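You operate a simulated robot arm through the tools that you are given. There is no shell and no other tool. Be economical: measure what you need, move in short steps, check, and stop when the job is done.

You are at the controls of a simulated two-armed robot. One attempt, no reset.

Task
Put the small orange box on the black cover. Then put the beaker with the yellow ring in the basin of the sink. Then shut the lower black drawer. The order counts. Set down upright: small orange box, beaker with the yellow ring.

It is judged by the outcome, as a careful person would: the job done as asked, and still so three seconds after it is handed in. It fails if anything else is knocked over, pushed out of place, dropped, spilled or broken. A push-on lid holds only when it is set on centred and level and pressed home; a screw cap is set on level and turned clockwise until tight.

Robot
Two 7-joint arms with three-finger grippers on one trunk, on a base that drives. Base frame: it is fixed to the floor where the robot stands at the start and does not move with it; the origin is under the middle of the robot, x ahead of it, y to its left, z up. Lengths are in m, angles in degrees, forces in N, time in s.
The left shoulder is at the start at [0.07, 0.165, 1.063], the right one opposite. With the tool pointing down near the work surface each hand reaches from about 0.38 to 0.88 m from the robot's upright axis, wherever it stands, measured 20 degrees to its own side. Places, roughly: basin of the sink [-5.2, -2.3, 0.7]; beaker with the yellow ring [-5, -1.75, 1]; black cover (15x15x2 cm) [-3.8, -0.5, 0.8]; lower black drawer [-3.9, -0.6, 0.6]; small orange box (7x10x11 cm) [0.7, -0.1, 0.9]. Payload 3.91 kg a hand.
The TCP of each hand is the grasp point between the finger pads, 0.03 m short of the fingertips. In the tool frame z runs along the fingers and y along their closing line. Largest opening 0.116 m; the body of the gripper starts 0.073 m behind the TCP.
Orientation is that of the tool frame in the base frame, as a unit quaternion [w, x, y, z]. With the fingers straight down and closing along the base's y, the tool's x points along the base's -x, its y along +y and its z along -z.

Tools
- The arms move only by the tool play_rows. It takes "left_motion", "right_motion" or both (then of equal length, played together; a hand with none holds still); each is a list of rows, each a list of 3 entries, a list of its own where there are three numbers: the shift along the base's x, y, z in units of 20 mm (1.0 is 20 mm), then the turn, a rotation vector about the base's x, y, z in units of 6 degrees (1.0 is 6 degrees), then the opening, from 0 (shut) to 1 (fully open). In form: [[[dx, dy, dz], [rx, ry, rz], gripper], ...]. A call has 1 to 20 rows; each row shifts and turns the commanded pose from where the row before left it. A call with a number of a shift or a turn outside -1 to 1 is refused whole. A row lasts 0.2 s, in which the tool goes at most 0.05 m and 8.6 degrees; a call with a longer step from one row to the next is refused whole, and so is a gripper value outside its range. Where a pose cannot be reached the arm comes as near as it can. A force on the tool above 40 N (or 10 N above the force at the start of the call, whichever is more), or a blocked arm, ends the call early, and 0.2 s more pass. Each finger travels about 0.153 m/s and halts on what it meets, pressing with about 41 N; the grip force reading is that of the motor and also rises with nothing between the fingers. The clock runs only during rows and for 0.2 s after the last one: add rows that do not move to give the fingers time. It gives the time, the measured TCP pose, the force on the tool (base axes), the opening and the grip force at its end, in the units of the frame above (readings bear some noise), with the torque about the TCP (base axes, N m) and any sound that the robot's microphone picked up.
- Cameras (640 x 400 px; columns grow to the right, rows downward): "scene" is now at [0.1393, -0.007, 1.3676]; the picture's right is [-0.08, -1.00, 0.00], its down [-0.58, 0.04, -0.81] and it looks along [0.81, -0.06, -0.58] (base axes); focal length 265 px, centre (320, 200). "left" rides on the left gripper at [0.075, 0.017, -0.088] in its tool frame; the picture's right is [-0.22, 0.97, 0.00], its down [-0.70, -0.16, -0.70] and it looks along [-0.68, -0.16, 0.71] (tool axes); focal length 247 px, centre (320, 200). "right" rides on the right gripper at [0.052, 0.056, -0.088] in its tool frame; the picture's right is [-0.73, 0.68, 0.00], its down [-0.49, -0.52, -0.70] and it looks along [-0.48, -0.51, 0.71] (tool axes); focal length 247 px, centre (320, 200). There is no depth. A picture from a camera that has moved, and an enlarged one, comes with that camera's place and axes in the base frame and with its lens. The place of the scene camera against the robot may be out by one fixed shift of up to 0.012 m in any direction.
- capture(camera): a new picture of that camera. The clock stands still meanwhile.
- lift_body(by): slides the trunk up (or, below 0, down) by that many m; the arms and the scene camera ride with it, the base frame stays. It gives what a move gives, with no picture.
- roll_base(legs): drives the robot by 1 to 6 legs, each [ahead, left, turn to the left] in m, m and degrees, along the robot's own axes; the way and the turn of a leg run together, so that a leg with both is an arc; at most 1.5 m and 180 degrees a leg. The arms and the cameras ride along, it lands a little off, and it stops where it bumps. It gives what a move gives.
- pan_tilt(pan, tilt): turns the head with the scene camera to pan (to the left, within 86 degrees either way) and tilt (down, from -29 to 69), counted from straight ahead of the robot. It gives what a move gives.
- inspect(camera, box): a new picture of the part [left, top, right, bottom] of that camera's present view, enlarged. The clock stands still meanwhile.
- close_job(): hands the job in; it is judged then, once.

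Work in short steps. Places have to be worked out from the pictures, the camera data and where the tool is seen: move nearer, look again, correct. Check each grasp and each placing, and mend what went wrong. You have 165 turns and 118 pictures in all, those below and enlarged ones among them. Open the grippers and draw the arms clear of the work before you hand the job in, unless the task says otherwise; then end with one line.

The tools are called after ">>>" by a JSON object that holds its "fn" and its "kwargs". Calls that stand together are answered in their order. play_rows: Moves the arms, as the interface text tells. Its arguments: {"type":"object","properties":{"left_motion":{"type":"array","items":{"type":"array"}},"right_motion":{"type":"array","items":{"type":"array"}}},"required":[]} The other tools are called the same way: lift_body (by) slides the trunk up or down; roll_base (legs) drives the base; pan_tilt (pan, tilt) turns the head that bears the scene camera; capture (camera) takes a picture; inspect (camera, box) takes an enlarged picture of a part of a camera's view; close_job () hands the job in.

At the start:

```text
clock: 0.0
left_tool_pos: [0.4098, 0.1407, 1.0725]
left_ee_rot: [0.0, 0.0, 1.0, 0.0]
left_ft_force: [-0.1, 0.7, 0.5]
left_torque: [0.01, -0.02, -0.03]
left_grip_width: 0.116
left_grasp_force: 0.0
right_tool_pos: [0.4313, -0.2763, 1.1092]
right_ee_rot: [0.0, -0.001, 1.0, 0.001]
right_ft_force: [0.0, -1.0, 1.0]
right_torque: [0.0, -0.02, -0.03]
right_grip_width: 0.1159
right_grasp_force: 0.1
trunk travel left (down, up): [-0.6, 0.24]
robot x, y, heading: [0.0028, -0.0002, 0.0]
head pan, tilt: [-4.3, 35.4]
```

scene: 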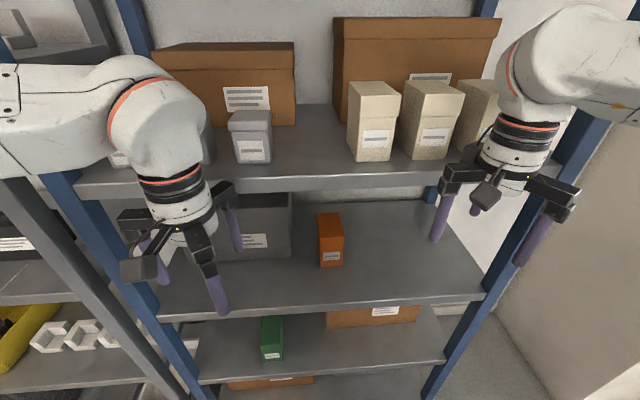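
right: 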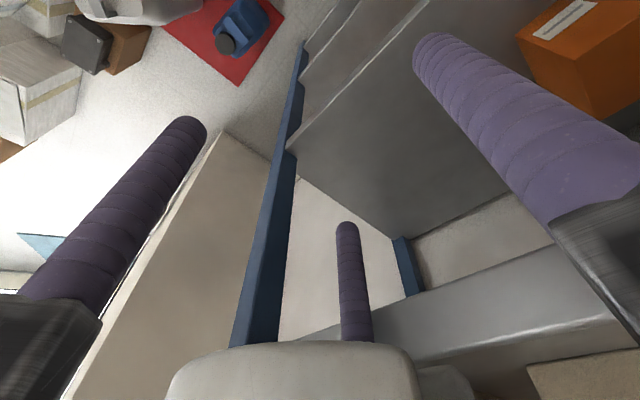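
left: 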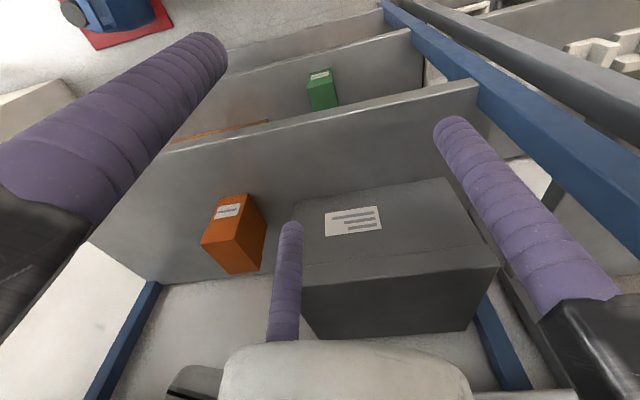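

The orange box sits on the middle shelf at about (0.68, -0.08), under another shelf, so I need a horizontal reach with the right hand. First I take a closer look at the gripper shape and the box.

>>> {"fn": "inspect", "kwargs": {"camera": "scene", "box": [420, 80, 620, 280]}}

>>> {"fn": "inspect", "kwargs": {"camera": "scene", "box": [100, 140, 400, 340]}}

```text
2.00 times, centred on (520, 180) of scene
camera zoom: at [0.1393, -0.007, 1.3676], right [-0.08, -1.0, 0.0], down [-0.58, 0.04, -0.81], along [0.81, -0.06, -0.58], focal length 530 px, centre (-80, 240)
```

zoom: 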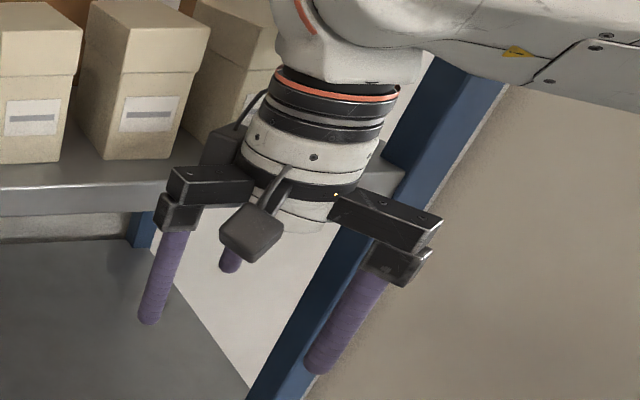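

```text
2.00 times, centred on (250, 240) of scene
camera zoom: at [0.1393, -0.007, 1.3676], right [-0.08, -1.0, 0.0], down [-0.58, 0.04, -0.81], along [0.81, -0.06, -0.58], focal length 530 px, centre (460, 120)
```

zoom: 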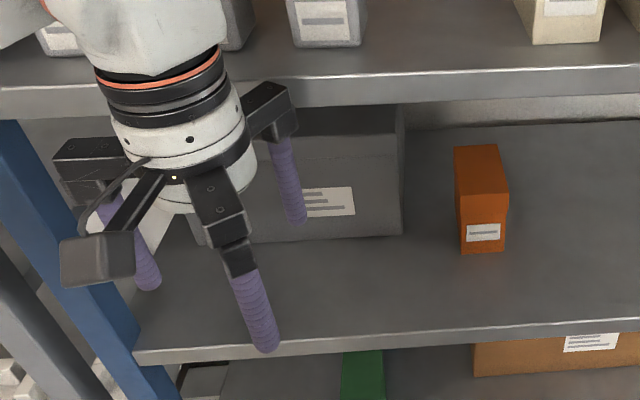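

The pictures show three fingers on each hand (one at tool +y, two on the −y side), which doesn't match the text's two-finger gripper. Before planning a grasp I half-close the right gripper and look at how the fingers really move.

>>> {"fn": "play_rows", "kwargs": {"right_motion": [[[0, 0, 0], [0, 0, 0], 0.4], [[0, 0, 0], [0, 0, 0], 0.4], [[0, 0, 0], [0, 0, 0], 0.4]]}}

>>> {"fn": "capture", "kwargs": {"camera": "right"}}

>>> {"fn": "inspect", "kwargs": {"camera": "scene", "box": [420, 80, 620, 280]}}

```text
clock: 0.8
left_tool_pos: [0.4101, 0.1415, 1.0724]
left_ee_rot: [0.0, 0.0, 1.0, 0.0]
left_ft_force: [-0.4, 1.2, 0.1]
left_torque: [0.01, 0.01, -0.02]
left_grip_width: 0.116
left_grasp_force: 0.0
right_tool_pos: [0.4315, -0.2776, 1.109]
right_ee_rot: [0.001, -0.001, 1.0, 0.001]
right_ft_force: [0.4, -0.2, 0.4]
right_torque: [0.01, -0.01, 0.03]
right_grip_width: 0.0465
right_grasp_force: 0.2
trunk travel left (down, up): [-0.6, 0.24]
robot x, y, heading: [-0.0, 0.0045, 0.2]
head pan, tilt: [-4.3, 35.4]
```

```text
112 pictures are left
camera right: at [0.3805, -0.2213, 1.1981], right [0.73, 0.68, 0.0], down [0.49, -0.52, 0.7], along [0.48, -0.51, -0.71], focal length 247 px, centre (320, 200)
```

right: 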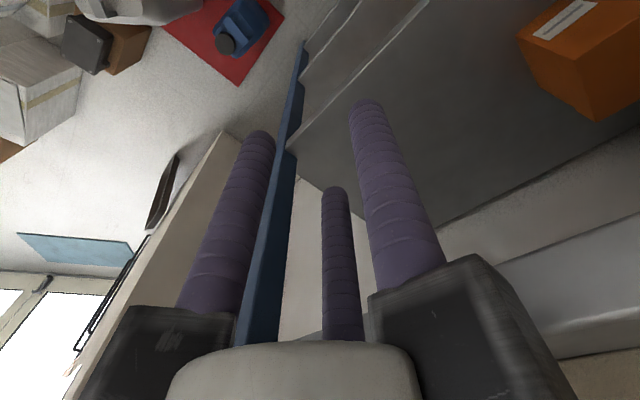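

```text
2.00 times, centred on (520, 180) of scene
camera zoom: at [0.1393, -0.007, 1.3676], right [-0.08, -1.0, 0.0], down [-0.58, 0.04, -0.81], along [0.81, -0.06, -0.58], focal length 530 px, centre (-80, 240)
```

zoom: 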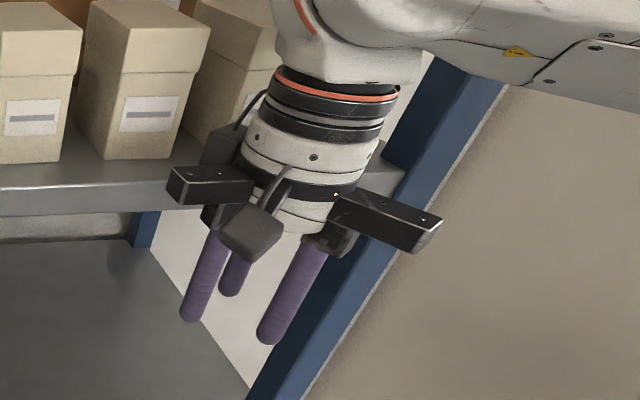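

The fingers really are three and close radially. So I'll reach in horizontally with one finger on top and the pair on the box's sides. First I back away from the shelf to reorient safely.

>>> {"fn": "roll_base", "kwargs": {"legs": [[-0.35, 0, 0]]}}

>>> {"fn": "play_rows", "kwargs": {"right_motion": [[[0.6, 0.2, -0.3], [0, -1, 0], 1], [[0.6, 0.2, -0.3], [0, -1, 0], 1], [[0.6, 0.2, -0.3], [0, -1, 0], 1], [[0.6, 0.2, -0.3], [0, -1, 0], 1], [[0.6, 0.2, -0.3], [0, -1, 0], 1], [[0.6, 0.2, -0.3], [0, -1, 0], 1], [[0.6, 0.2, -0.3], [0, -1, 0], 1], [[0.6, 0.2, -0.3], [0, -1, 0], 1], [[0.6, 0.2, -0.3], [0, -1, 0], 1], [[0.6, 0.2, -0.3], [0, -1, 0], 1], [[0.6, 0.2, -0.3], [0, -1, 0], 1], [[0.6, 0.2, -0.3], [0, -1, 0], 1], [[0.6, 0.2, -0.3], [0, -1, 0], 1], [[0.6, 0.2, -0.3], [0, -1, 0], 1], [[0.6, 0.2, -0.3], [0, -1, 0], 1]]}}

>>> {"fn": "play_rows", "kwargs": {"right_motion": [[[0, 0, -0.3], [1, 0, 0], 1], [[0, 0, -0.3], [1, 0, 0], 1], [[0, 0, -0.3], [1, 0, 0], 1], [[0, 0, -0.3], [1, 0, 0], 1], [[0, 0, -0.3], [1, 0, 0], 1], [[0, 0, -0.3], [1, 0, 0], 1], [[0, 0, -0.3], [1, 0, 0], 1], [[0, 0, -0.3], [1, 0, 0], 1], [[0, 0, -0.3], [1, 0, 0], 1], [[0, 0, -0.3], [1, 0, 0], 1], [[0, 0, -0.3], [1, 0, 0], 1], [[0, 0, -0.3], [1, 0, 0], 1], [[0, 0, -0.3], [1, 0, 0], 1], [[0, 0, -0.3], [1, 0, 0], 1], [[0, 0, -0.3], [1, 0, 0], 1]]}}

>>> {"fn": "capture", "kwargs": {"camera": "scene"}}

>>> {"fn": "capture", "kwargs": {"camera": "right"}}

```text
clock: 2.6
left_tool_pos: [0.1521, 0.1419, 1.0742]
left_ee_rot: [0.001, 0.0, 1.0, 0.001]
left_ft_force: [-0.4, -0.6, 0.4]
left_torque: [0.0, -0.05, 0.01]
left_grip_width: 0.116
left_grasp_force: 0.0
right_tool_pos: [0.1738, -0.2768, 1.112]
right_ee_rot: [0.002, -0.001, 1.0, 0.0]
right_ft_force: [-0.9, -0.6, -0.5]
right_torque: [0.03, -0.14, 0.02]
right_grip_width: 0.0465
right_grasp_force: 0.2
trunk travel left (down, up): [-0.6, 0.24]
robot x, y, heading: [-0.2538, 0.0026, 0.1]
head pan, tilt: [-4.3, 35.4]
stopped in leg 1: the robot was blocked; the commanded pose is now the measured one
```

```text
clock: 5.8
left_tool_pos: [0.1573, 0.1412, 1.0713]
left_ee_rot: [-0.001, -0.001, 1.0, 0.0]
left_ft_force: [0.3, -0.6, -0.1]
left_torque: [0.0, 0.05, -0.02]
left_grip_width: 0.1157
left_grasp_force: 0.0
right_tool_pos: [0.3578, -0.2184, 1.0175]
right_ee_rot: [0.707, 0.0, 0.707, 0.001]
right_ft_force: [0.3, -1.1, 0.1]
right_torque: [0.0, 0.01, -0.05]
right_grip_width: 0.1159
right_grasp_force: 0.1
trunk travel left (down, up): [-0.6, 0.24]
robot x, y, heading: [-0.2546, 0.0012, -0.1]
head pan, tilt: [-4.3, 35.4]
```

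```text
clock: 9.0
left_tool_pos: [0.1557, 0.1415, 1.0718]
left_ee_rot: [0.0, -0.001, 1.0, 0.0]
left_ft_force: [0.3, 0.8, -0.5]
left_torque: [0.03, -0.02, 0.03]
left_grip_width: 0.1162
left_grasp_force: 0.1
right_tool_pos: [0.3539, -0.1928, 1.0368]
right_ee_rot: [0.497, 0.501, 0.503, 0.498]
right_ft_force: [0.0, -0.4, 0.1]
right_torque: [0.03, -0.03, 0.01]
right_grip_width: 0.1157
right_grasp_force: 0.0
right hand out of reach, approached as far as the arm can: row 6, 7, 8, 9, 10, 11, 12, 13, 14, 15
trunk travel left (down, up): [-0.6, 0.24]
robot x, y, heading: [-0.2532, -0.0005, 0.0]
head pan, tilt: [-4.3, 35.4]
```

```text
110 pictures are left
camera scene: at [-0.1155, -0.0068, 1.3676], right [-0.07, -1.0, 0.0], down [-0.58, 0.04, -0.81], along [0.81, -0.06, -0.58], focal length 265 px, centre (320, 200)
```

scene: 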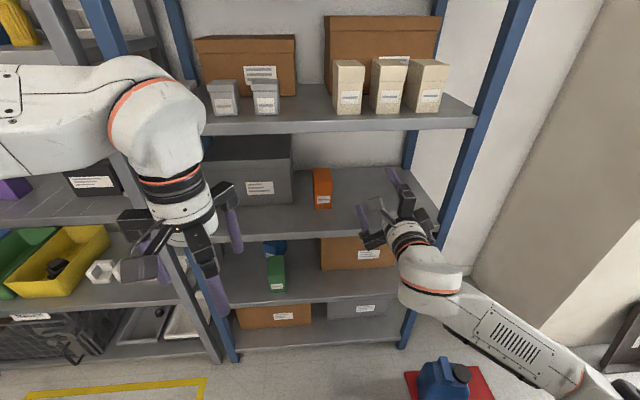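

```text
109 pictures are left
camera right: at [0.266, -0.1404, 1.0933], right [0.01, -0.73, 0.68], down [-0.7, -0.49, -0.52], along [0.71, -0.47, -0.52], focal length 247 px, centre (320, 200)
```

right: 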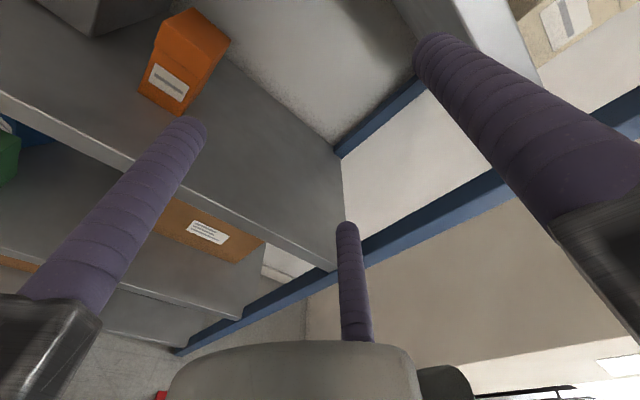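

Orientation is right; the arm's height is limited, so I'll lower the trunk. Now I zoom for an accurate fix on the box and shelf edges.

>>> {"fn": "inspect", "kwargs": {"camera": "scene", "box": [260, 120, 420, 220]}}

>>> {"fn": "pan_tilt", "kwargs": {"pan": -86, "tilt": 35}}

>>> {"fn": "capture", "kwargs": {"camera": "scene"}}

>>> {"fn": "pan_tilt", "kwargs": {"pan": 86, "tilt": 35}}

>>> {"fn": "capture", "kwargs": {"camera": "scene"}}

```text
4.00 times, centred on (340, 170) of scene
camera zoom: at [-0.1155, -0.0068, 1.3676], right [-0.07, -1.0, 0.0], down [-0.58, 0.04, -0.81], along [0.81, -0.06, -0.58], focal length 1060 px, centre (240, 320)
```

zoom: 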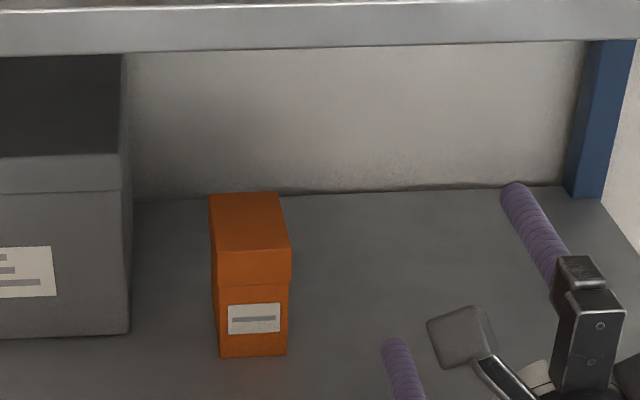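

```text
clock: 10.6
left_tool_pos: [0.157, 0.1417, 1.0718]
left_ee_rot: [0.0, -0.001, 1.0, 0.0]
left_ft_force: [0.8, 0.6, 0.3]
left_torque: [0.0, 0.02, 0.0]
left_grip_width: 0.116
left_grasp_force: 0.0
right_tool_pos: [0.3532, -0.1924, 1.036]
right_ee_rot: [0.497, 0.501, 0.504, 0.499]
right_ft_force: [0.8, -0.6, 0.4]
right_torque: [-0.02, 0.01, -0.01]
right_grip_width: 0.1161
right_grasp_force: 0.1
trunk travel left (down, up): [-0.6, 0.24]
robot x, y, heading: [-0.2537, 0.0018, -0.3]
head pan, tilt: [-85.9, 35.0]
```

```text
107 pictures are left
camera scene: at [-0.1967, -0.0882, 1.3682], right [-1.0, -0.07, 0.0], down [-0.04, 0.57, -0.82], along [0.06, -0.82, -0.57], focal length 265 px, centre (320, 200)
```

scene: 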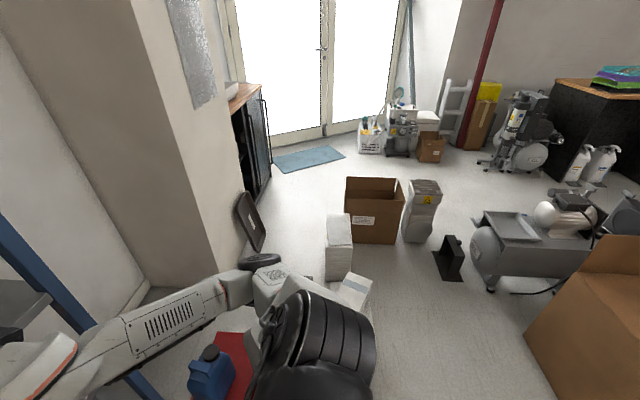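

```text
clock: 13.2
left_tool_pos: [0.1558, 0.1418, 1.0723]
left_ee_rot: [-0.001, -0.001, 1.0, 0.0]
left_ft_force: [-0.8, -0.6, -0.8]
left_torque: [0.01, 0.0, 0.02]
left_grip_width: 0.1161
left_grasp_force: 0.0
right_tool_pos: [0.3529, -0.1919, 1.0367]
right_ee_rot: [0.498, 0.501, 0.504, 0.498]
right_ft_force: [-0.1, -0.5, 0.4]
right_torque: [0.03, 0.01, -0.01]
right_grip_width: 0.116
right_grasp_force: 0.0
trunk travel left (down, up): [-0.6, 0.24]
robot x, y, heading: [-0.2549, 0.0003, 0.2]
head pan, tilt: [85.9, 35.0]
```

```text
106 pictures are left
camera scene: at [-0.1969, 0.0875, 1.3682], right [1.0, -0.07, 0.0], down [-0.04, -0.57, -0.82], along [0.06, 0.82, -0.57], focal length 265 px, centre (320, 200)
```

scene: 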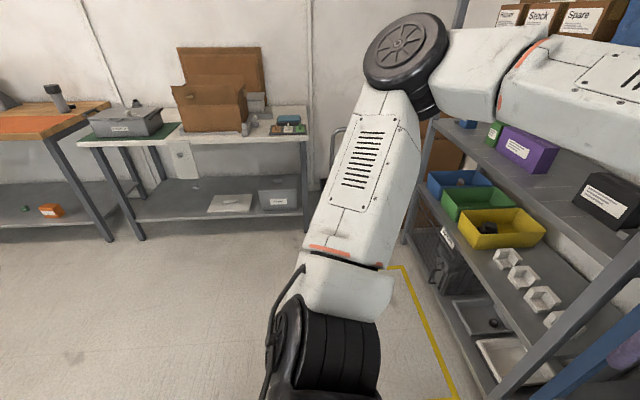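

Box front is about x 0.63–0.645, y −0.07, base z≈0.80, ceiling ≈1.126. I lower the trunk so the hand sits at about 0.87.

>>> {"fn": "lift_body", "kwargs": {"by": -0.17}}

>>> {"fn": "pan_tilt", "kwargs": {"pan": -4, "tilt": 25}}

>>> {"fn": "play_rows", "kwargs": {"right_motion": [[[0.5, 0.5, 0], [0, 0, 0], 1], [[0.5, 0.5, 0], [0, 0, 0], 1], [[0.5, 0.5, 0], [0, 0, 0], 1], [[0.5, 0.5, 0], [0, 0, 0], 1]]}}

>>> {"fn": "capture", "kwargs": {"camera": "right"}}

>>> {"fn": "capture", "kwargs": {"camera": "scene"}}

```text
clock: 15.1
left_tool_pos: [0.1558, 0.1417, 0.9014]
left_ee_rot: [-0.001, 0.0, 1.0, 0.0]
left_ft_force: [-1.3, -0.5, 0.1]
left_torque: [0.05, 0.04, 0.02]
left_grip_width: 0.1163
left_grasp_force: 0.0
right_tool_pos: [0.353, -0.1918, 0.866]
right_ee_rot: [0.498, 0.501, 0.503, 0.498]
right_ft_force: [0.6, 0.1, -0.8]
right_torque: [-0.01, 0.03, 0.01]
right_grip_width: 0.1165
right_grasp_force: 0.1
trunk travel left (down, up): [-0.43, 0.41]
robot x, y, heading: [-0.2553, -0.0022, -0.1]
head pan, tilt: [85.9, 35.0]
```

```text
clock: 16.7
left_tool_pos: [0.1566, 0.1422, 0.9022]
left_ee_rot: [-0.001, -0.001, 1.0, -0.001]
left_ft_force: [-0.7, 0.3, -0.8]
left_torque: [0.01, 0.03, -0.01]
left_grip_width: 0.1162
left_grasp_force: 0.1
right_tool_pos: [0.3527, -0.1913, 0.8663]
right_ee_rot: [0.497, 0.501, 0.503, 0.499]
right_ft_force: [-0.6, 0.4, -0.5]
right_torque: [0.01, 0.02, -0.01]
right_grip_width: 0.1161
right_grasp_force: 0.0
trunk travel left (down, up): [-0.43, 0.41]
robot x, y, heading: [-0.257, -0.0, 0.1]
head pan, tilt: [-4.0, 25.0]
```

```text
clock: 17.7
left_tool_pos: [0.156, 0.1413, 0.901]
left_ee_rot: [-0.001, 0.0, 1.0, 0.0]
left_ft_force: [0.5, 0.7, -0.3]
left_torque: [0.0, 0.0, 0.01]
left_grip_width: 0.1158
left_grasp_force: 0.1
right_tool_pos: [0.3927, -0.1533, 0.873]
right_ee_rot: [0.495, 0.501, 0.507, 0.497]
right_ft_force: [-0.2, -0.2, -0.8]
right_torque: [-0.01, 0.03, 0.01]
right_grip_width: 0.1161
right_grasp_force: 0.0
right hand out of reach, approached as far as the arm can: row 3
trunk travel left (down, up): [-0.43, 0.41]
robot x, y, heading: [-0.2593, -0.0031, 0.3]
head pan, tilt: [-4.0, 25.0]
```

```text
105 pictures are left
camera right: at [0.3062, -0.1016, 0.9308], right [0.02, -0.73, 0.68], down [-0.71, -0.49, -0.51], along [0.71, -0.47, -0.52], focal length 247 px, centre (320, 200)
```

right: 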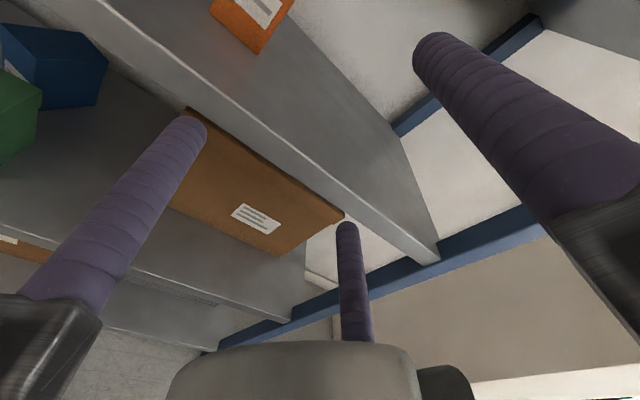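

```text
104 pictures are left
camera scene: at [-0.111, -0.0065, 1.2139], right [-0.07, -1.0, 0.0], down [-0.42, 0.03, -0.91], along [0.9, -0.06, -0.42], focal length 265 px, centre (320, 200)
```

scene: 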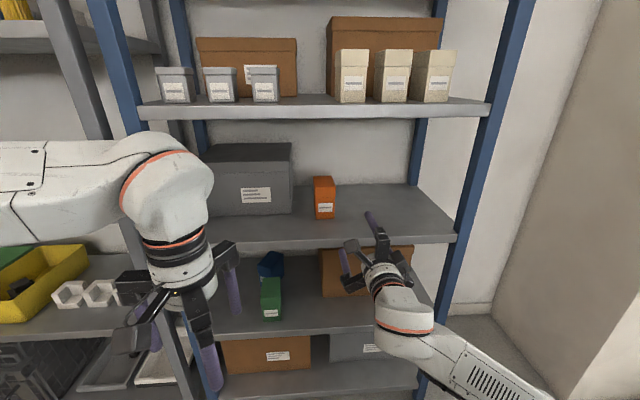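

Two hand views put the box's lower front corner near (0.62, −0.10, 0.82), while the scene camera says z≈0.80. I zoom to resolve this before approaching.

>>> {"fn": "inspect", "kwargs": {"camera": "scene", "box": [280, 150, 440, 250]}}

>>> {"fn": "inspect", "kwargs": {"camera": "right", "box": [160, 0, 320, 100]}}

```text
4.00 times, centred on (360, 200) of scene
camera zoom: at [-0.111, -0.0065, 1.2139], right [-0.07, -1.0, 0.0], down [-0.42, 0.03, -0.91], along [0.9, -0.06, -0.42], focal length 1060 px, centre (160, 200)
```

zoom: 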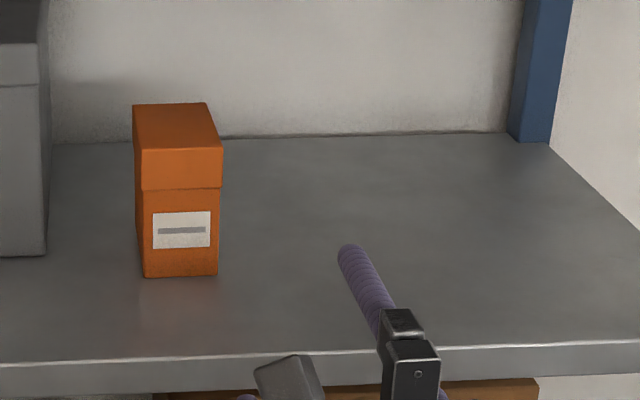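

```text
4.00 times, centred on (240, 50) of right
camera zoom: at [0.3062, -0.1016, 0.9308], right [0.02, -0.73, 0.68], down [-0.71, -0.49, -0.51], along [0.71, -0.47, -0.52], focal length 988 px, centre (640, 800)
```

zoom: 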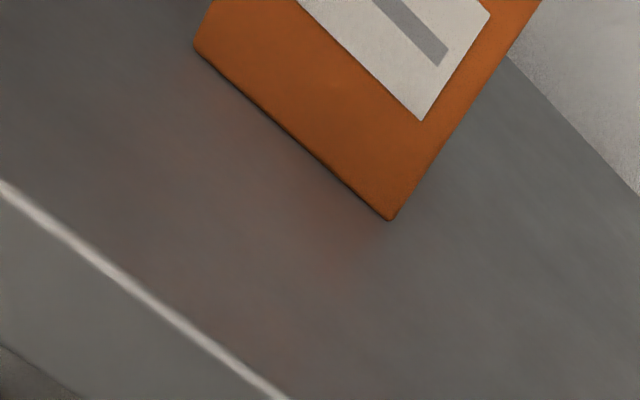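

The hand camera (reliable near the tool) gives shelf z≈0.82, box front x≈0.622, centre y≈−0.072. I align the hand at y −0.072, z 0.892 and drive in a bit.

>>> {"fn": "play_rows", "kwargs": {"right_motion": [[[0.5, 0.8, 0.2], [0, 0, 0], 1], [[0.5, 0.8, 0.2], [0, 0, 0], 1], [[0.2, 0.8, 0.2], [0, 0, 0], 1], [[0, 0.8, 0.2], [0, 0, 0], 1], [[0, 0.86, 0.15], [0, 0, 0], 1]]}}

>>> {"fn": "roll_base", "kwargs": {"legs": [[0.1, 0, 0]]}}

>>> {"fn": "capture", "kwargs": {"camera": "right"}}

>>> {"fn": "capture", "kwargs": {"camera": "scene"}}

```text
clock: 18.9
left_tool_pos: [0.1563, 0.1423, 0.9024]
left_ee_rot: [-0.001, -0.001, 1.0, 0.0]
left_ft_force: [-0.5, 0.3, -0.8]
left_torque: [-0.06, -0.06, 0.01]
left_grip_width: 0.1158
left_grasp_force: 0.1
right_tool_pos: [0.4164, -0.0762, 0.9024]
right_ee_rot: [0.495, 0.501, 0.507, 0.496]
right_ft_force: [0.0, 0.1, 0.2]
right_torque: [0.02, -0.03, -0.01]
right_grip_width: 0.1161
right_grasp_force: 0.0
right hand out of reach, approached as far as the arm can: row 1, 3, 5
trunk travel left (down, up): [-0.43, 0.41]
robot x, y, heading: [-0.2577, -0.006, 0.1]
head pan, tilt: [-4.0, 25.0]
```

```text
clock: 20.1
left_tool_pos: [0.2577, 0.1413, 0.9011]
left_ee_rot: [-0.002, -0.001, 1.0, 0.0]
left_ft_force: [0.9, 0.0, 0.5]
left_torque: [0.02, 0.05, 0.02]
left_grip_width: 0.1159
left_grasp_force: 0.0
right_tool_pos: [0.5156, -0.0759, 0.9007]
right_ee_rot: [0.495, 0.501, 0.508, 0.496]
right_ft_force: [-0.1, -0.9, 0.1]
right_torque: [0.0, -0.04, -0.04]
right_grip_width: 0.116
right_grasp_force: 0.1
trunk travel left (down, up): [-0.43, 0.41]
robot x, y, heading: [-0.1585, 0.0025, 0.0]
head pan, tilt: [-4.0, 25.0]
```

```text
101 pictures are left
camera right: at [0.4297, -0.0246, 0.9589], right [0.02, -0.73, 0.68], down [-0.71, -0.49, -0.51], along [0.71, -0.47, -0.52], focal length 247 px, centre (320, 200)
```

right: 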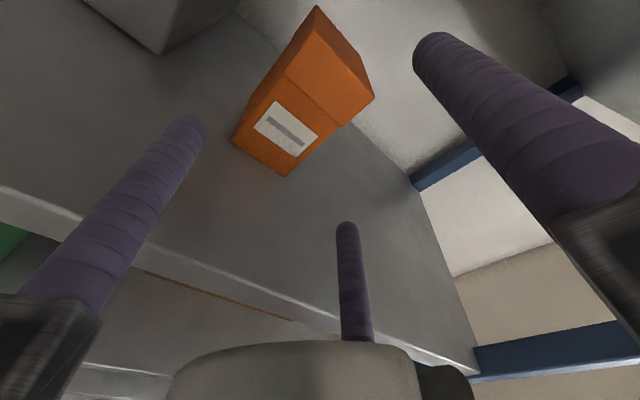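

```text
100 pictures are left
camera scene: at [-0.01, -0.0065, 1.2138], right [-0.07, -1.0, 0.0], down [-0.42, 0.03, -0.91], along [0.9, -0.06, -0.42], focal length 265 px, centre (320, 200)
```

scene: 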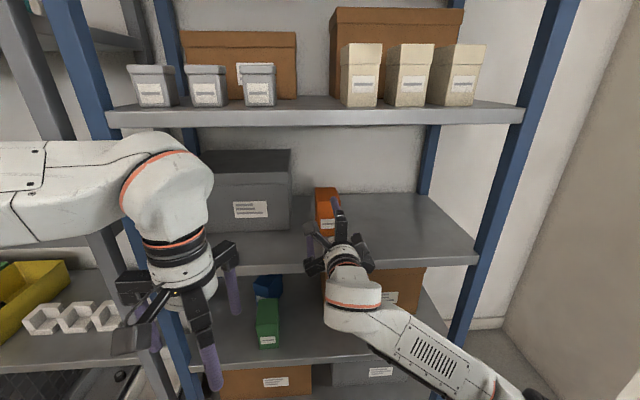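

Box confirmed: front x≈0.621, y −0.043…−0.106, top 0.93. The hand is aligned, so I advance to TCP x≈0.67.

>>> {"fn": "play_rows", "kwargs": {"right_motion": [[[0.4, 0.1, -0.2], [0, 0, 0], 1], [[0.6, 0, -0.2], [0, 0, 0], 1], [[0.7, 0, 0], [0, 0, 0], 1], [[0.7, 0, 0], [0, 0, 0], 1], [[0.7, 0, 0], [0, 0, 0], 1]]}}

>>> {"fn": "capture", "kwargs": {"camera": "right"}}

```text
clock: 21.3
left_tool_pos: [0.2556, 0.1419, 0.9016]
left_ee_rot: [-0.001, -0.001, 1.0, 0.0]
left_ft_force: [0.6, -1.0, -0.1]
left_torque: [-0.01, 0.0, 0.01]
left_grip_width: 0.1157
left_grasp_force: 0.0
right_tool_pos: [0.5763, -0.0769, 0.9003]
right_ee_rot: [0.493, 0.503, 0.511, 0.494]
right_ft_force: [-0.6, 0.7, 0.5]
right_torque: [0.0, 0.0, -0.02]
right_grip_width: 0.1159
right_grasp_force: 0.1
right hand out of reach, approached as far as the arm can: row 2, 4
trunk travel left (down, up): [-0.43, 0.41]
robot x, y, heading: [-0.1528, 0.002, 0.0]
head pan, tilt: [-4.0, 25.0]
```

```text
99 pictures are left
camera right: at [0.4906, -0.0254, 0.9594], right [0.03, -0.73, 0.69], down [-0.71, -0.5, -0.5], along [0.71, -0.47, -0.53], focal length 247 px, centre (320, 200)
```

right: 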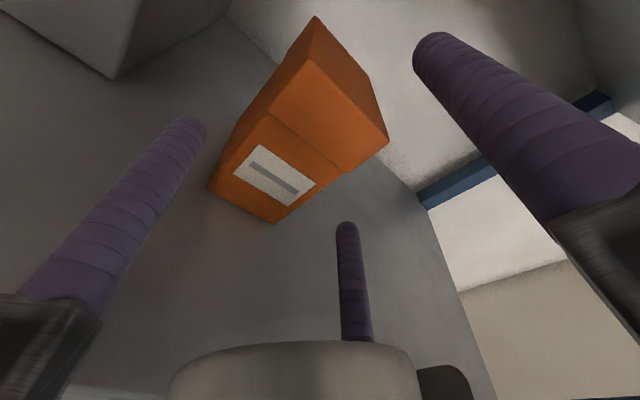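

Tracking well, with slight wrist limits. I lower the trunk 7 mm and continue the advance to x≈0.67.

>>> {"fn": "lift_body", "kwargs": {"by": -0.007}}

>>> {"fn": "play_rows", "kwargs": {"right_motion": [[[0.6, 0.1, 0], [0, 0, 0], 1], [[0.6, 0, 0], [0, 0, 0], 1], [[0.6, 0, 0], [0, 0, 0], 1], [[0.6, 0, 0], [0, 0, 0], 1], [[0.6, 0, 0], [0, 0, 0], 1], [[0.6, 0, 0], [0, 0, 0], 1], [[0.6, 0, 0], [0, 0, 0], 1], [[0.5, 0, 0], [0, 0, 0], 1]]}}

>>> {"fn": "capture", "kwargs": {"camera": "right"}}

>>> {"fn": "inspect", "kwargs": {"camera": "scene", "box": [260, 150, 420, 250]}}

```text
clock: 21.9
left_tool_pos: [0.2559, 0.1399, 0.8947]
left_ee_rot: [-0.001, -0.001, 1.0, 0.0]
left_ft_force: [0.4, 0.1, 0.3]
left_torque: [0.0, -0.05, 0.02]
left_grip_width: 0.1159
left_grasp_force: 0.0
right_tool_pos: [0.5763, -0.0769, 0.8938]
right_ee_rot: [0.493, 0.502, 0.511, 0.494]
right_ft_force: [1.1, -0.7, 0.4]
right_torque: [-0.01, 0.02, 0.0]
right_grip_width: 0.1162
right_grasp_force: 0.1
trunk travel left (down, up): [-0.423, 0.417]
robot x, y, heading: [-0.1561, 0.002, -0.5]
head pan, tilt: [-4.0, 25.0]
```

```text
clock: 23.6
left_tool_pos: [0.256, 0.1418, 0.8949]
left_ee_rot: [0.0, -0.001, 1.0, 0.0]
left_ft_force: [-0.6, -0.7, -0.6]
left_torque: [-0.03, -0.01, 0.02]
left_grip_width: 0.1159
left_grasp_force: 0.0
right_tool_pos: [0.6689, -0.0773, 0.9018]
right_ee_rot: [0.489, 0.503, 0.516, 0.492]
right_ft_force: [0.2, -0.6, -0.7]
right_torque: [-0.02, 0.02, 0.01]
right_grip_width: 0.1162
right_grasp_force: 0.1
right hand out of reach, approached as far as the arm can: row 6, 8
trunk travel left (down, up): [-0.423, 0.417]
robot x, y, heading: [-0.1571, 0.0014, 0.1]
head pan, tilt: [-4.0, 25.0]
```

```text
98 pictures are left
camera right: at [0.5834, -0.0259, 0.9602], right [0.04, -0.73, 0.69], down [-0.71, -0.5, -0.49], along [0.7, -0.47, -0.53], focal length 247 px, centre (320, 200)
```

right: 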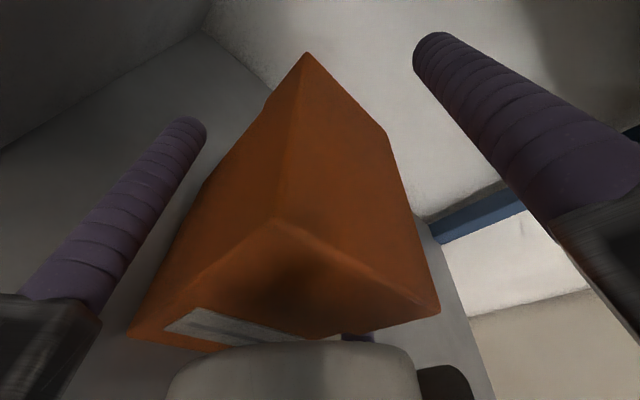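

```text
4.00 times, centred on (340, 200) of scene
camera zoom: at [-0.0113, -0.0065, 1.2069], right [-0.07, -1.0, 0.0], down [-0.42, 0.03, -0.91], along [0.9, -0.06, -0.42], focal length 1060 px, centre (240, 200)
```

zoom: 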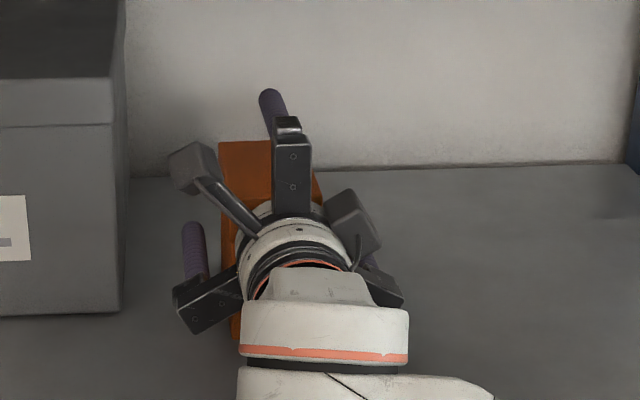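

The box is between the fingers: pair beside it, single finger above. I close the gripper.

>>> {"fn": "play_rows", "kwargs": {"right_motion": [[[0, 0, 0], [0, 0, 0], 0.8], [[0, 0, 0], [0, 0, 0], 0.6], [[0, 0, 0], [0, 0, 0], 0.4], [[0, 0, 0], [0, 0, 0], 0.3], [[0, 0, 0], [0, 0, 0], 0.3]]}}

>>> {"fn": "capture", "kwargs": {"camera": "right"}}

```text
clock: 24.9
left_tool_pos: [0.2545, 0.1404, 0.8946]
left_ee_rot: [-0.001, -0.001, 1.0, 0.0]
left_ft_force: [0.0, 0.3, -0.2]
left_torque: [-0.02, -0.01, 0.04]
left_grip_width: 0.1162
left_grasp_force: 0.0
right_tool_pos: [0.6696, -0.0775, 0.9004]
right_ee_rot: [0.49, 0.503, 0.515, 0.492]
right_ft_force: [0.1, -0.1, 0.3]
right_torque: [-0.04, -0.05, -0.01]
right_grip_width: 0.0726
right_grasp_force: 37.6
trunk travel left (down, up): [-0.423, 0.417]
robot x, y, heading: [-0.1585, -0.0025, 0.1]
head pan, tilt: [-4.0, 25.0]
```

```text
96 pictures are left
camera right: at [0.5834, -0.026, 0.96], right [0.04, -0.73, 0.69], down [-0.71, -0.5, -0.49], along [0.7, -0.47, -0.53], focal length 247 px, centre (320, 200)
```

right: 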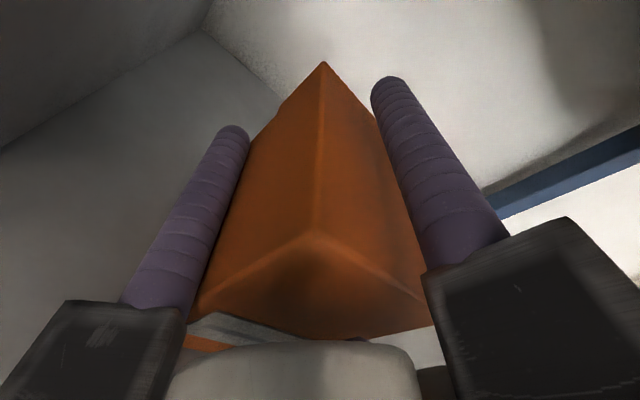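

Gripped (width 0.073, 38 N). I lift 3 cm with the trunk and check.

>>> {"fn": "lift_body", "kwargs": {"by": 0.03}}

>>> {"fn": "capture", "kwargs": {"camera": "right"}}

```text
clock: 25.6
left_tool_pos: [0.2554, 0.142, 0.9237]
left_ee_rot: [-0.002, -0.001, 1.0, 0.0]
left_ft_force: [-0.5, -0.4, -0.7]
left_torque: [0.0, 0.01, 0.01]
left_grip_width: 0.116
left_grasp_force: 0.0
right_tool_pos: [0.6697, -0.0786, 0.9304]
right_ee_rot: [0.489, 0.504, 0.515, 0.492]
right_ft_force: [-0.8, 0.0, -1.0]
right_torque: [-0.03, -0.03, -0.02]
right_grip_width: 0.0729
right_grasp_force: 38.2
trunk travel left (down, up): [-0.453, 0.387]
robot x, y, heading: [-0.1574, 0.0027, 0.1]
head pan, tilt: [-4.0, 25.0]
```

```text
95 pictures are left
camera right: at [0.5839, -0.0261, 0.9896], right [0.04, -0.73, 0.69], down [-0.71, -0.5, -0.49], along [0.7, -0.47, -0.54], focal length 247 px, centre (320, 200)
```

right: 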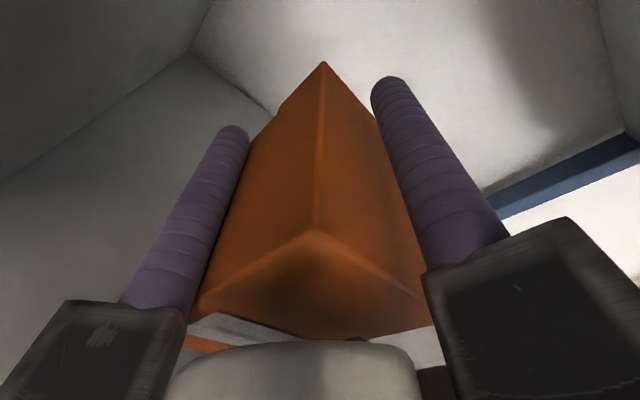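

The box is held. I back out of the shelf: base back 8 cm, then the arm back.

>>> {"fn": "roll_base", "kwargs": {"legs": [[-0.08, 0, 0]]}}

>>> {"fn": "play_rows", "kwargs": {"right_motion": [[[-0.8, 0, 0], [0, 0, 0], 0.3], [[-0.8, 0, 0], [0, 0, 0], 0.3], [[-0.8, 0, 0], [0, 0, 0], 0.3], [[-0.8, 0, 0], [0, 0, 0], 0.3], [[-0.8, 0, 0], [0, 0, 0], 0.3], [[-0.8, 0, 0], [0, 0, 0], 0.3], [[-0.8, 0, 0], [0, 0, 0], 0.3], [[-0.8, 0, 0], [0, 0, 0], 0.3], [[-0.8, 0, 0], [0, 0, 0], 0.3], [[-0.8, 0, 0], [0, 0, 0], 0.3], [[-0.8, 0, 0], [0, 0, 0], 0.3]]}}

>>> {"fn": "pan_tilt", "kwargs": {"pan": -86, "tilt": 55}}

>>> {"fn": "capture", "kwargs": {"camera": "scene"}}

>>> {"fn": "pan_tilt", "kwargs": {"pan": 86, "tilt": 10}}

>>> {"fn": "capture", "kwargs": {"camera": "scene"}}

```text
clock: 26.7
left_tool_pos: [0.1758, 0.1417, 0.9245]
left_ee_rot: [-0.001, 0.0, 1.0, 0.001]
left_ft_force: [-0.3, -0.1, 0.8]
left_torque: [0.01, -0.04, 0.02]
left_grip_width: 0.1157
left_grasp_force: 0.1
right_tool_pos: [0.5892, -0.0782, 0.9323]
right_ee_rot: [0.49, 0.503, 0.515, 0.491]
right_ft_force: [-1.0, -0.5, 0.0]
right_torque: [0.01, 0.0, 0.0]
right_grip_width: 0.0728
right_grasp_force: 38.8
trunk travel left (down, up): [-0.453, 0.387]
robot x, y, heading: [-0.2364, 0.0017, -0.1]
head pan, tilt: [-4.0, 25.0]
```

```text
clock: 29.1
left_tool_pos: [0.1763, 0.1412, 0.9247]
left_ee_rot: [-0.001, 0.0, 1.0, 0.001]
left_ft_force: [-0.7, 0.0, -0.5]
left_torque: [0.02, 0.01, 0.01]
left_grip_width: 0.1158
left_grasp_force: 0.0
right_tool_pos: [0.4128, -0.0787, 0.9329]
right_ee_rot: [0.489, 0.504, 0.515, 0.492]
right_ft_force: [0.4, -0.3, -2.7]
right_torque: [-0.05, 0.02, -0.03]
right_grip_width: 0.0729
right_grasp_force: 37.8
trunk travel left (down, up): [-0.453, 0.387]
robot x, y, heading: [-0.2358, -0.0012, -0.3]
head pan, tilt: [-4.0, 25.0]
```

```text
clock: 30.6
left_tool_pos: [0.1766, 0.1402, 0.9248]
left_ee_rot: [0.0, -0.001, 1.0, 0.001]
left_ft_force: [-0.7, -0.4, 0.4]
left_torque: [0.0, 0.0, 0.01]
left_grip_width: 0.1164
left_grasp_force: 0.0
right_tool_pos: [0.4132, -0.0776, 0.9323]
right_ee_rot: [0.489, 0.504, 0.515, 0.493]
right_ft_force: [0.5, 0.1, -1.8]
right_torque: [0.0, -0.05, 0.0]
right_grip_width: 0.0729
right_grasp_force: 38.4
trunk travel left (down, up): [-0.453, 0.387]
robot x, y, heading: [-0.2327, 0.0035, 0.1]
head pan, tilt: [-85.9, 55.0]
```

```text
94 pictures are left
camera scene: at [-0.1776, -0.0723, 1.193], right [-1.0, -0.07, 0.0], down [-0.06, 0.82, -0.57], along [0.04, -0.57, -0.82], focal length 265 px, centre (320, 200)
```

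scene: 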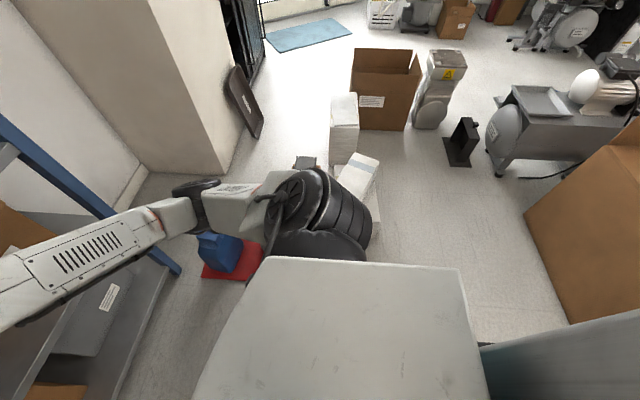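

```text
clock: 33.2
left_tool_pos: [0.1767, 0.1414, 0.9253]
left_ee_rot: [-0.001, -0.001, 1.0, 0.0]
left_ft_force: [-0.5, 0.2, -0.6]
left_torque: [0.01, 0.02, 0.0]
left_grip_width: 0.1159
left_grasp_force: 0.1
right_tool_pos: [0.4134, -0.0785, 0.9316]
right_ee_rot: [0.489, 0.504, 0.515, 0.491]
right_ft_force: [-0.1, -0.3, -1.8]
right_torque: [0.04, -0.02, -0.02]
right_grip_width: 0.0726
right_grasp_force: 37.6
trunk travel left (down, up): [-0.453, 0.387]
robot x, y, heading: [-0.2365, 0.0008, -0.1]
head pan, tilt: [85.9, 10.0]
```

```text
93 pictures are left
camera scene: at [-0.1761, 0.0924, 1.2613], right [1.0, -0.07, 0.0], down [-0.01, -0.17, -0.98], along [0.07, 0.98, -0.17], focal length 265 px, centre (320, 200)
```

scene: 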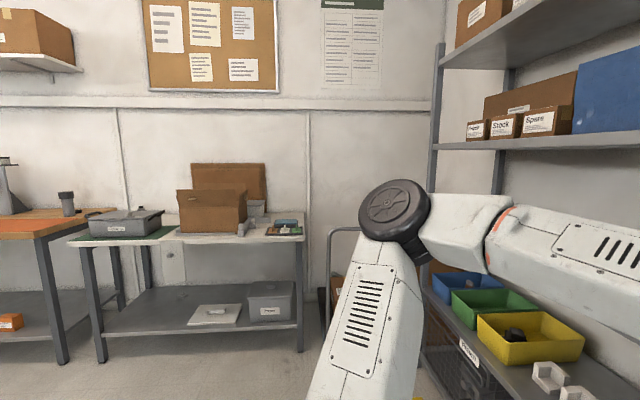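

The box is out. I need to leave sideways since something is behind me, so I tuck the box hand inward (yaw left, pull back) and move the left hand outward for clearance.

>>> {"fn": "play_rows", "kwargs": {"left_motion": [[[0, 1, 0], [0, 0, 0], 1], [[0, 1, 0], [0, 0, 0], 1], [[0, 1, 0], [0, 0, 0], 1], [[0, 1, 0], [0, 0, 0], 1], [[0, 1, 0], [0, 0, 0], 1], [[0, 1, 0], [0, 0, 0], 1], [[0, 1, 0], [0, 0, 0], 1], [[0, 1, 0], [0, 0, 0], 1], [[0, 1, 0], [0, 0, 0], 1], [[0, 1, 0], [0, 0, 0], 1]], "right_motion": [[[-0.3, -0.4, 0], [0, 0, 1], 0.3], [[-0.3, -0.4, 0], [0, 0, 1], 0.3], [[-0.3, -0.4, 0], [0, 0, 1], 0.3], [[-0.3, -0.4, 0], [0, 0, 1], 0.3], [[-0.3, -0.4, 0], [0, 0, 1], 0.3], [[-0.3, -0.4, 0], [0, 0, 1], 0.3], [[-0.3, -0.4, 0], [0, 0, 1], 0.3], [[-0.3, -0.4, 0], [0, 0, 1], 0.3], [[-0.3, -0.4, 0], [0, 0, 1], 0.3], [[-0.3, -0.4, 0], [0, 0, 1], 0.3]]}}

>>> {"fn": "pan_tilt", "kwargs": {"pan": 60, "tilt": 50}}

>>> {"fn": "capture", "kwargs": {"camera": "scene"}}

```text
clock: 35.4
left_tool_pos: [0.1772, 0.2897, 0.9251]
left_ee_rot: [-0.002, 0.0, 1.0, 0.001]
left_ft_force: [0.4, -0.3, -1.0]
left_torque: [0.0, 0.02, 0.01]
left_grip_width: 0.1161
left_grasp_force: 0.0
left hand out of reach, approached as far as the arm can: row 8, 9, 10
right_tool_pos: [0.3689, -0.1638, 0.9144]
right_ee_rot: [0.271, 0.158, 0.726, 0.612]
right_ft_force: [-1.8, 0.5, -0.7]
right_torque: [-0.07, 0.05, -0.13]
right_grip_width: 0.0732
right_grasp_force: 38.3
right hand out of reach, approached as far as the arm can: row 9
trunk travel left (down, up): [-0.453, 0.387]
robot x, y, heading: [-0.2352, -0.0012, -0.2]
head pan, tilt: [85.9, 10.0]
```

```text
clock: 36.5
left_tool_pos: [0.1755, 0.2902, 0.9244]
left_ee_rot: [-0.001, -0.001, 1.0, 0.001]
left_ft_force: [0.7, 0.2, 0.1]
left_torque: [0.0, -0.01, 0.0]
left_grip_width: 0.116
left_grasp_force: 0.1
right_tool_pos: [0.368, -0.1626, 0.9149]
right_ee_rot: [0.27, 0.158, 0.728, 0.61]
right_ft_force: [0.3, -0.7, -1.6]
right_torque: [0.06, -0.01, 0.03]
right_grip_width: 0.073
right_grasp_force: 37.8
trunk travel left (down, up): [-0.453, 0.387]
robot x, y, heading: [-0.2324, -0.0019, 0.1]
head pan, tilt: [60.0, 50.0]
```

```text
92 pictures are left
camera scene: at [-0.1443, 0.0664, 1.1995], right [0.87, -0.5, 0.0], down [-0.38, -0.66, -0.64], along [0.32, 0.56, -0.77], focal length 265 px, centre (320, 200)
```

scene: 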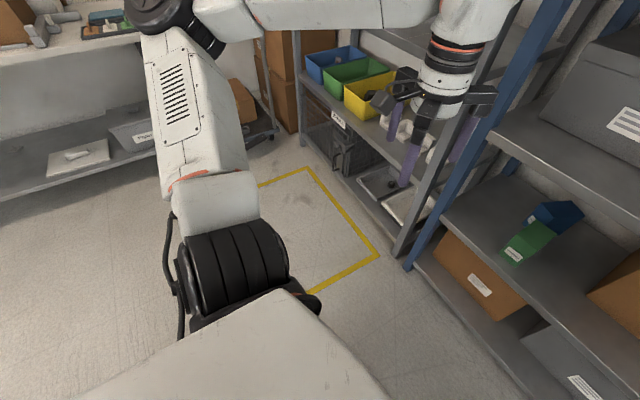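

Floor to my left is free. I strafe left 0.6 m, then turn left 90° and look toward the room's far part.

>>> {"fn": "roll_base", "kwargs": {"legs": [[0, 0.6, 0]]}}

>>> {"fn": "pan_tilt", "kwargs": {"pan": 86, "tilt": 30}}

>>> {"fn": "capture", "kwargs": {"camera": "scene"}}

```text
clock: 39.9
left_tool_pos: [0.1751, 0.891, 0.9245]
left_ee_rot: [-0.001, -0.002, 1.0, 0.0]
left_ft_force: [0.7, 0.7, 0.3]
left_torque: [-0.02, -0.05, -0.01]
left_grip_width: 0.1161
left_grasp_force: 0.0
right_tool_pos: [0.356, 0.4467, 0.9278]
right_ee_rot: [0.194, 0.198, 0.699, 0.659]
right_ft_force: [-0.2, 1.5, -1.4]
right_torque: [0.03, 0.01, 0.01]
right_grip_width: 0.0729
right_grasp_force: 37.9
trunk travel left (down, up): [-0.453, 0.387]
robot x, y, heading: [-0.2352, 0.5961, 0.3]
head pan, tilt: [60.0, 50.0]
```

```text
clock: 40.8
left_tool_pos: [0.1749, 0.8895, 0.9256]
left_ee_rot: [-0.001, -0.002, 1.0, 0.001]
left_ft_force: [-0.8, 0.2, 0.4]
left_torque: [-0.02, 0.01, 0.01]
left_grip_width: 0.1158
left_grasp_force: 0.1
right_tool_pos: [0.358, 0.4466, 0.9272]
right_ee_rot: [0.194, 0.198, 0.698, 0.661]
right_ft_force: [0.6, 0.0, -1.2]
right_torque: [0.02, -0.02, 0.0]
right_grip_width: 0.0729
right_grasp_force: 38.3
trunk travel left (down, up): [-0.453, 0.387]
robot x, y, heading: [-0.2329, 0.5956, 0.5]
head pan, tilt: [85.9, 30.0]
```

```text
91 pictures are left
camera scene: at [-0.1772, 0.688, 1.2289], right [1.0, -0.07, 0.0], down [-0.03, -0.5, -0.87], along [0.06, 0.86, -0.5], focal length 265 px, centre (320, 200)
```

scene: 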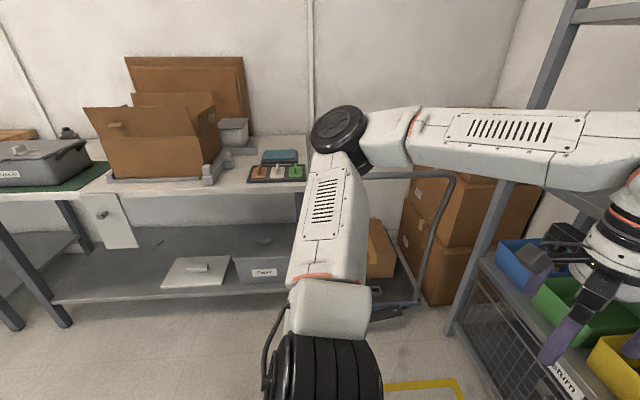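

Bench front is at y≈1.5, so there's room to turn in place. I turn left 90°.

>>> {"fn": "roll_base", "kwargs": {"legs": [[0, 0, 90]]}}

>>> {"fn": "capture", "kwargs": {"camera": "scene"}}

>>> {"fn": "pan_tilt", "kwargs": {"pan": 45, "tilt": 20}}

>>> {"fn": "capture", "kwargs": {"camera": "scene"}}

```text
clock: 45.0
left_tool_pos: [-0.5305, 1.0054, 0.9256]
left_ee_rot: [0.0, 0.712, -0.702, 0.001]
left_ft_force: [-0.3, -0.1, -0.1]
left_torque: [-0.01, -0.02, 0.0]
left_grip_width: 0.1161
left_grasp_force: 0.1
right_tool_pos: [-0.089, 1.1899, 0.9272]
right_ee_rot: [-0.333, -0.356, 0.632, 0.603]
right_ft_force: [0.4, 1.0, -1.6]
right_torque: [0.01, 0.01, -0.03]
right_grip_width: 0.0728
right_grasp_force: 37.8
trunk travel left (down, up): [-0.453, 0.387]
robot x, y, heading: [-0.2361, 0.5989, 90.5]
head pan, tilt: [85.9, 30.0]
```

```text
90 pictures are left
camera scene: at [-0.3247, 0.6534, 1.229], right [0.06, 1.0, 0.0], down [0.5, -0.03, -0.87], along [-0.86, 0.05, -0.5], focal length 265 px, centre (320, 200)
```

scene: 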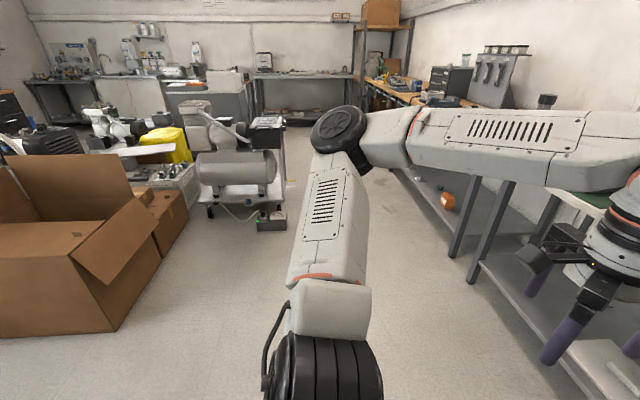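

```text
clock: 46.1
left_tool_pos: [-0.5305, 1.0059, 0.9237]
left_ee_rot: [0.001, 0.711, -0.703, 0.001]
left_ft_force: [-0.6, -0.2, 0.2]
left_torque: [0.05, 0.0, -0.01]
left_grip_width: 0.1161
left_grasp_force: 0.1
right_tool_pos: [-0.0883, 1.1906, 0.9274]
right_ee_rot: [-0.333, -0.357, 0.632, 0.602]
right_ft_force: [0.0, 0.2, -1.5]
right_torque: [-0.01, 0.0, -0.03]
right_grip_width: 0.073
right_grasp_force: 38.1
trunk travel left (down, up): [-0.453, 0.387]
robot x, y, heading: [-0.231, 0.5983, 90.8]
head pan, tilt: [45.0, 20.0]
```

```text
89 pictures are left
camera scene: at [-0.3009, 0.7131, 1.245], right [0.7, 0.72, 0.0], down [0.24, -0.24, -0.94], along [-0.67, 0.66, -0.34], focal length 265 px, centre (320, 200)
```

scene: 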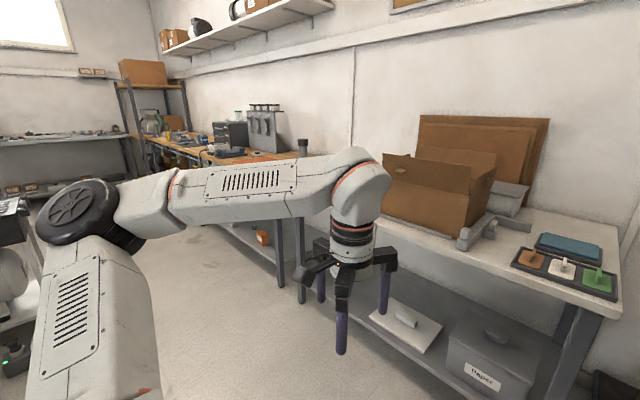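

The route lies in the corridor between the benches (y>1.5) and the compressor cart (y<0.45). I raise the trunk so elbows and hands pass above things, centre in the corridor, and turn to face −x.

>>> {"fn": "lift_body", "kwargs": {"by": 0.2}}

>>> {"fn": "roll_base", "kwargs": {"legs": [[0.25, 0, 0], [0, 0, 90]]}}

>>> {"fn": "pan_tilt", "kwargs": {"pan": 0, "tilt": 25}}

>>> {"fn": "capture", "kwargs": {"camera": "scene"}}

```text
clock: 48.3
left_tool_pos: [-0.5303, 1.0058, 1.1246]
left_ee_rot: [0.002, 0.711, -0.703, 0.001]
left_ft_force: [0.8, 0.1, 1.3]
left_torque: [0.0, -0.01, 0.01]
left_grip_width: 0.116
left_grasp_force: 0.0
right_tool_pos: [-0.0869, 1.191, 1.1276]
right_ee_rot: [-0.333, -0.356, 0.632, 0.602]
right_ft_force: [0.3, -0.9, -2.4]
right_torque: [0.03, 0.01, 0.0]
right_grip_width: 0.0731
right_grasp_force: 37.7
trunk travel left (down, up): [-0.653, 0.187]
robot x, y, heading: [-0.2424, 0.5993, 90.4]
head pan, tilt: [45.0, 20.0]
```

```text
clock: 54.0
left_tool_pos: [-0.6456, 0.5529, 1.1254]
left_ee_rot: [-0.001, 1.0, 0.005, 0.001]
left_ft_force: [-0.3, -0.3, 1.0]
left_torque: [0.0, 0.02, -0.01]
left_grip_width: 0.116
left_grasp_force: 0.1
right_tool_pos: [-0.8307, 0.9967, 1.1268]
right_ee_rot: [0.661, 0.699, -0.195, -0.191]
right_ft_force: [0.2, -0.1, -1.7]
right_torque: [0.03, 0.04, 0.01]
right_grip_width: 0.0725
right_grasp_force: 37.9
trunk travel left (down, up): [-0.653, 0.187]
robot x, y, heading: [-0.237, 0.847, -179.5]
head pan, tilt: [45.0, 20.0]
```

```text
clock: 55.1
left_tool_pos: [-0.6468, 0.5541, 1.1241]
left_ee_rot: [0.0, 1.0, 0.004, 0.0]
left_ft_force: [-0.3, -0.3, 0.1]
left_torque: [0.01, -0.01, -0.01]
left_grip_width: 0.1159
left_grasp_force: 0.1
right_tool_pos: [-0.8302, 0.9969, 1.1267]
right_ee_rot: [0.661, 0.698, -0.195, -0.192]
right_ft_force: [0.3, -0.2, -0.9]
right_torque: [-0.02, -0.01, -0.01]
right_grip_width: 0.0728
right_grasp_force: 37.8
trunk travel left (down, up): [-0.653, 0.187]
robot x, y, heading: [-0.2381, 0.8459, -179.8]
head pan, tilt: [0.0, 25.0]
```

```text
88 pictures are left
camera scene: at [-0.379, 0.8464, 1.437], right [-0.01, 1.0, 0.0], down [0.42, 0.0, -0.91], along [-0.91, -0.01, -0.42], focal length 265 px, centre (320, 200)
```

scene: 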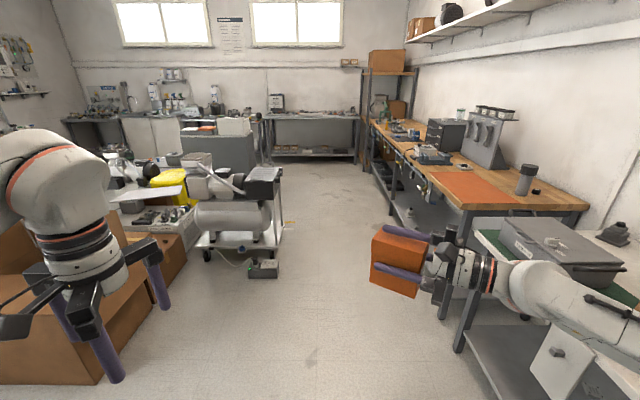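

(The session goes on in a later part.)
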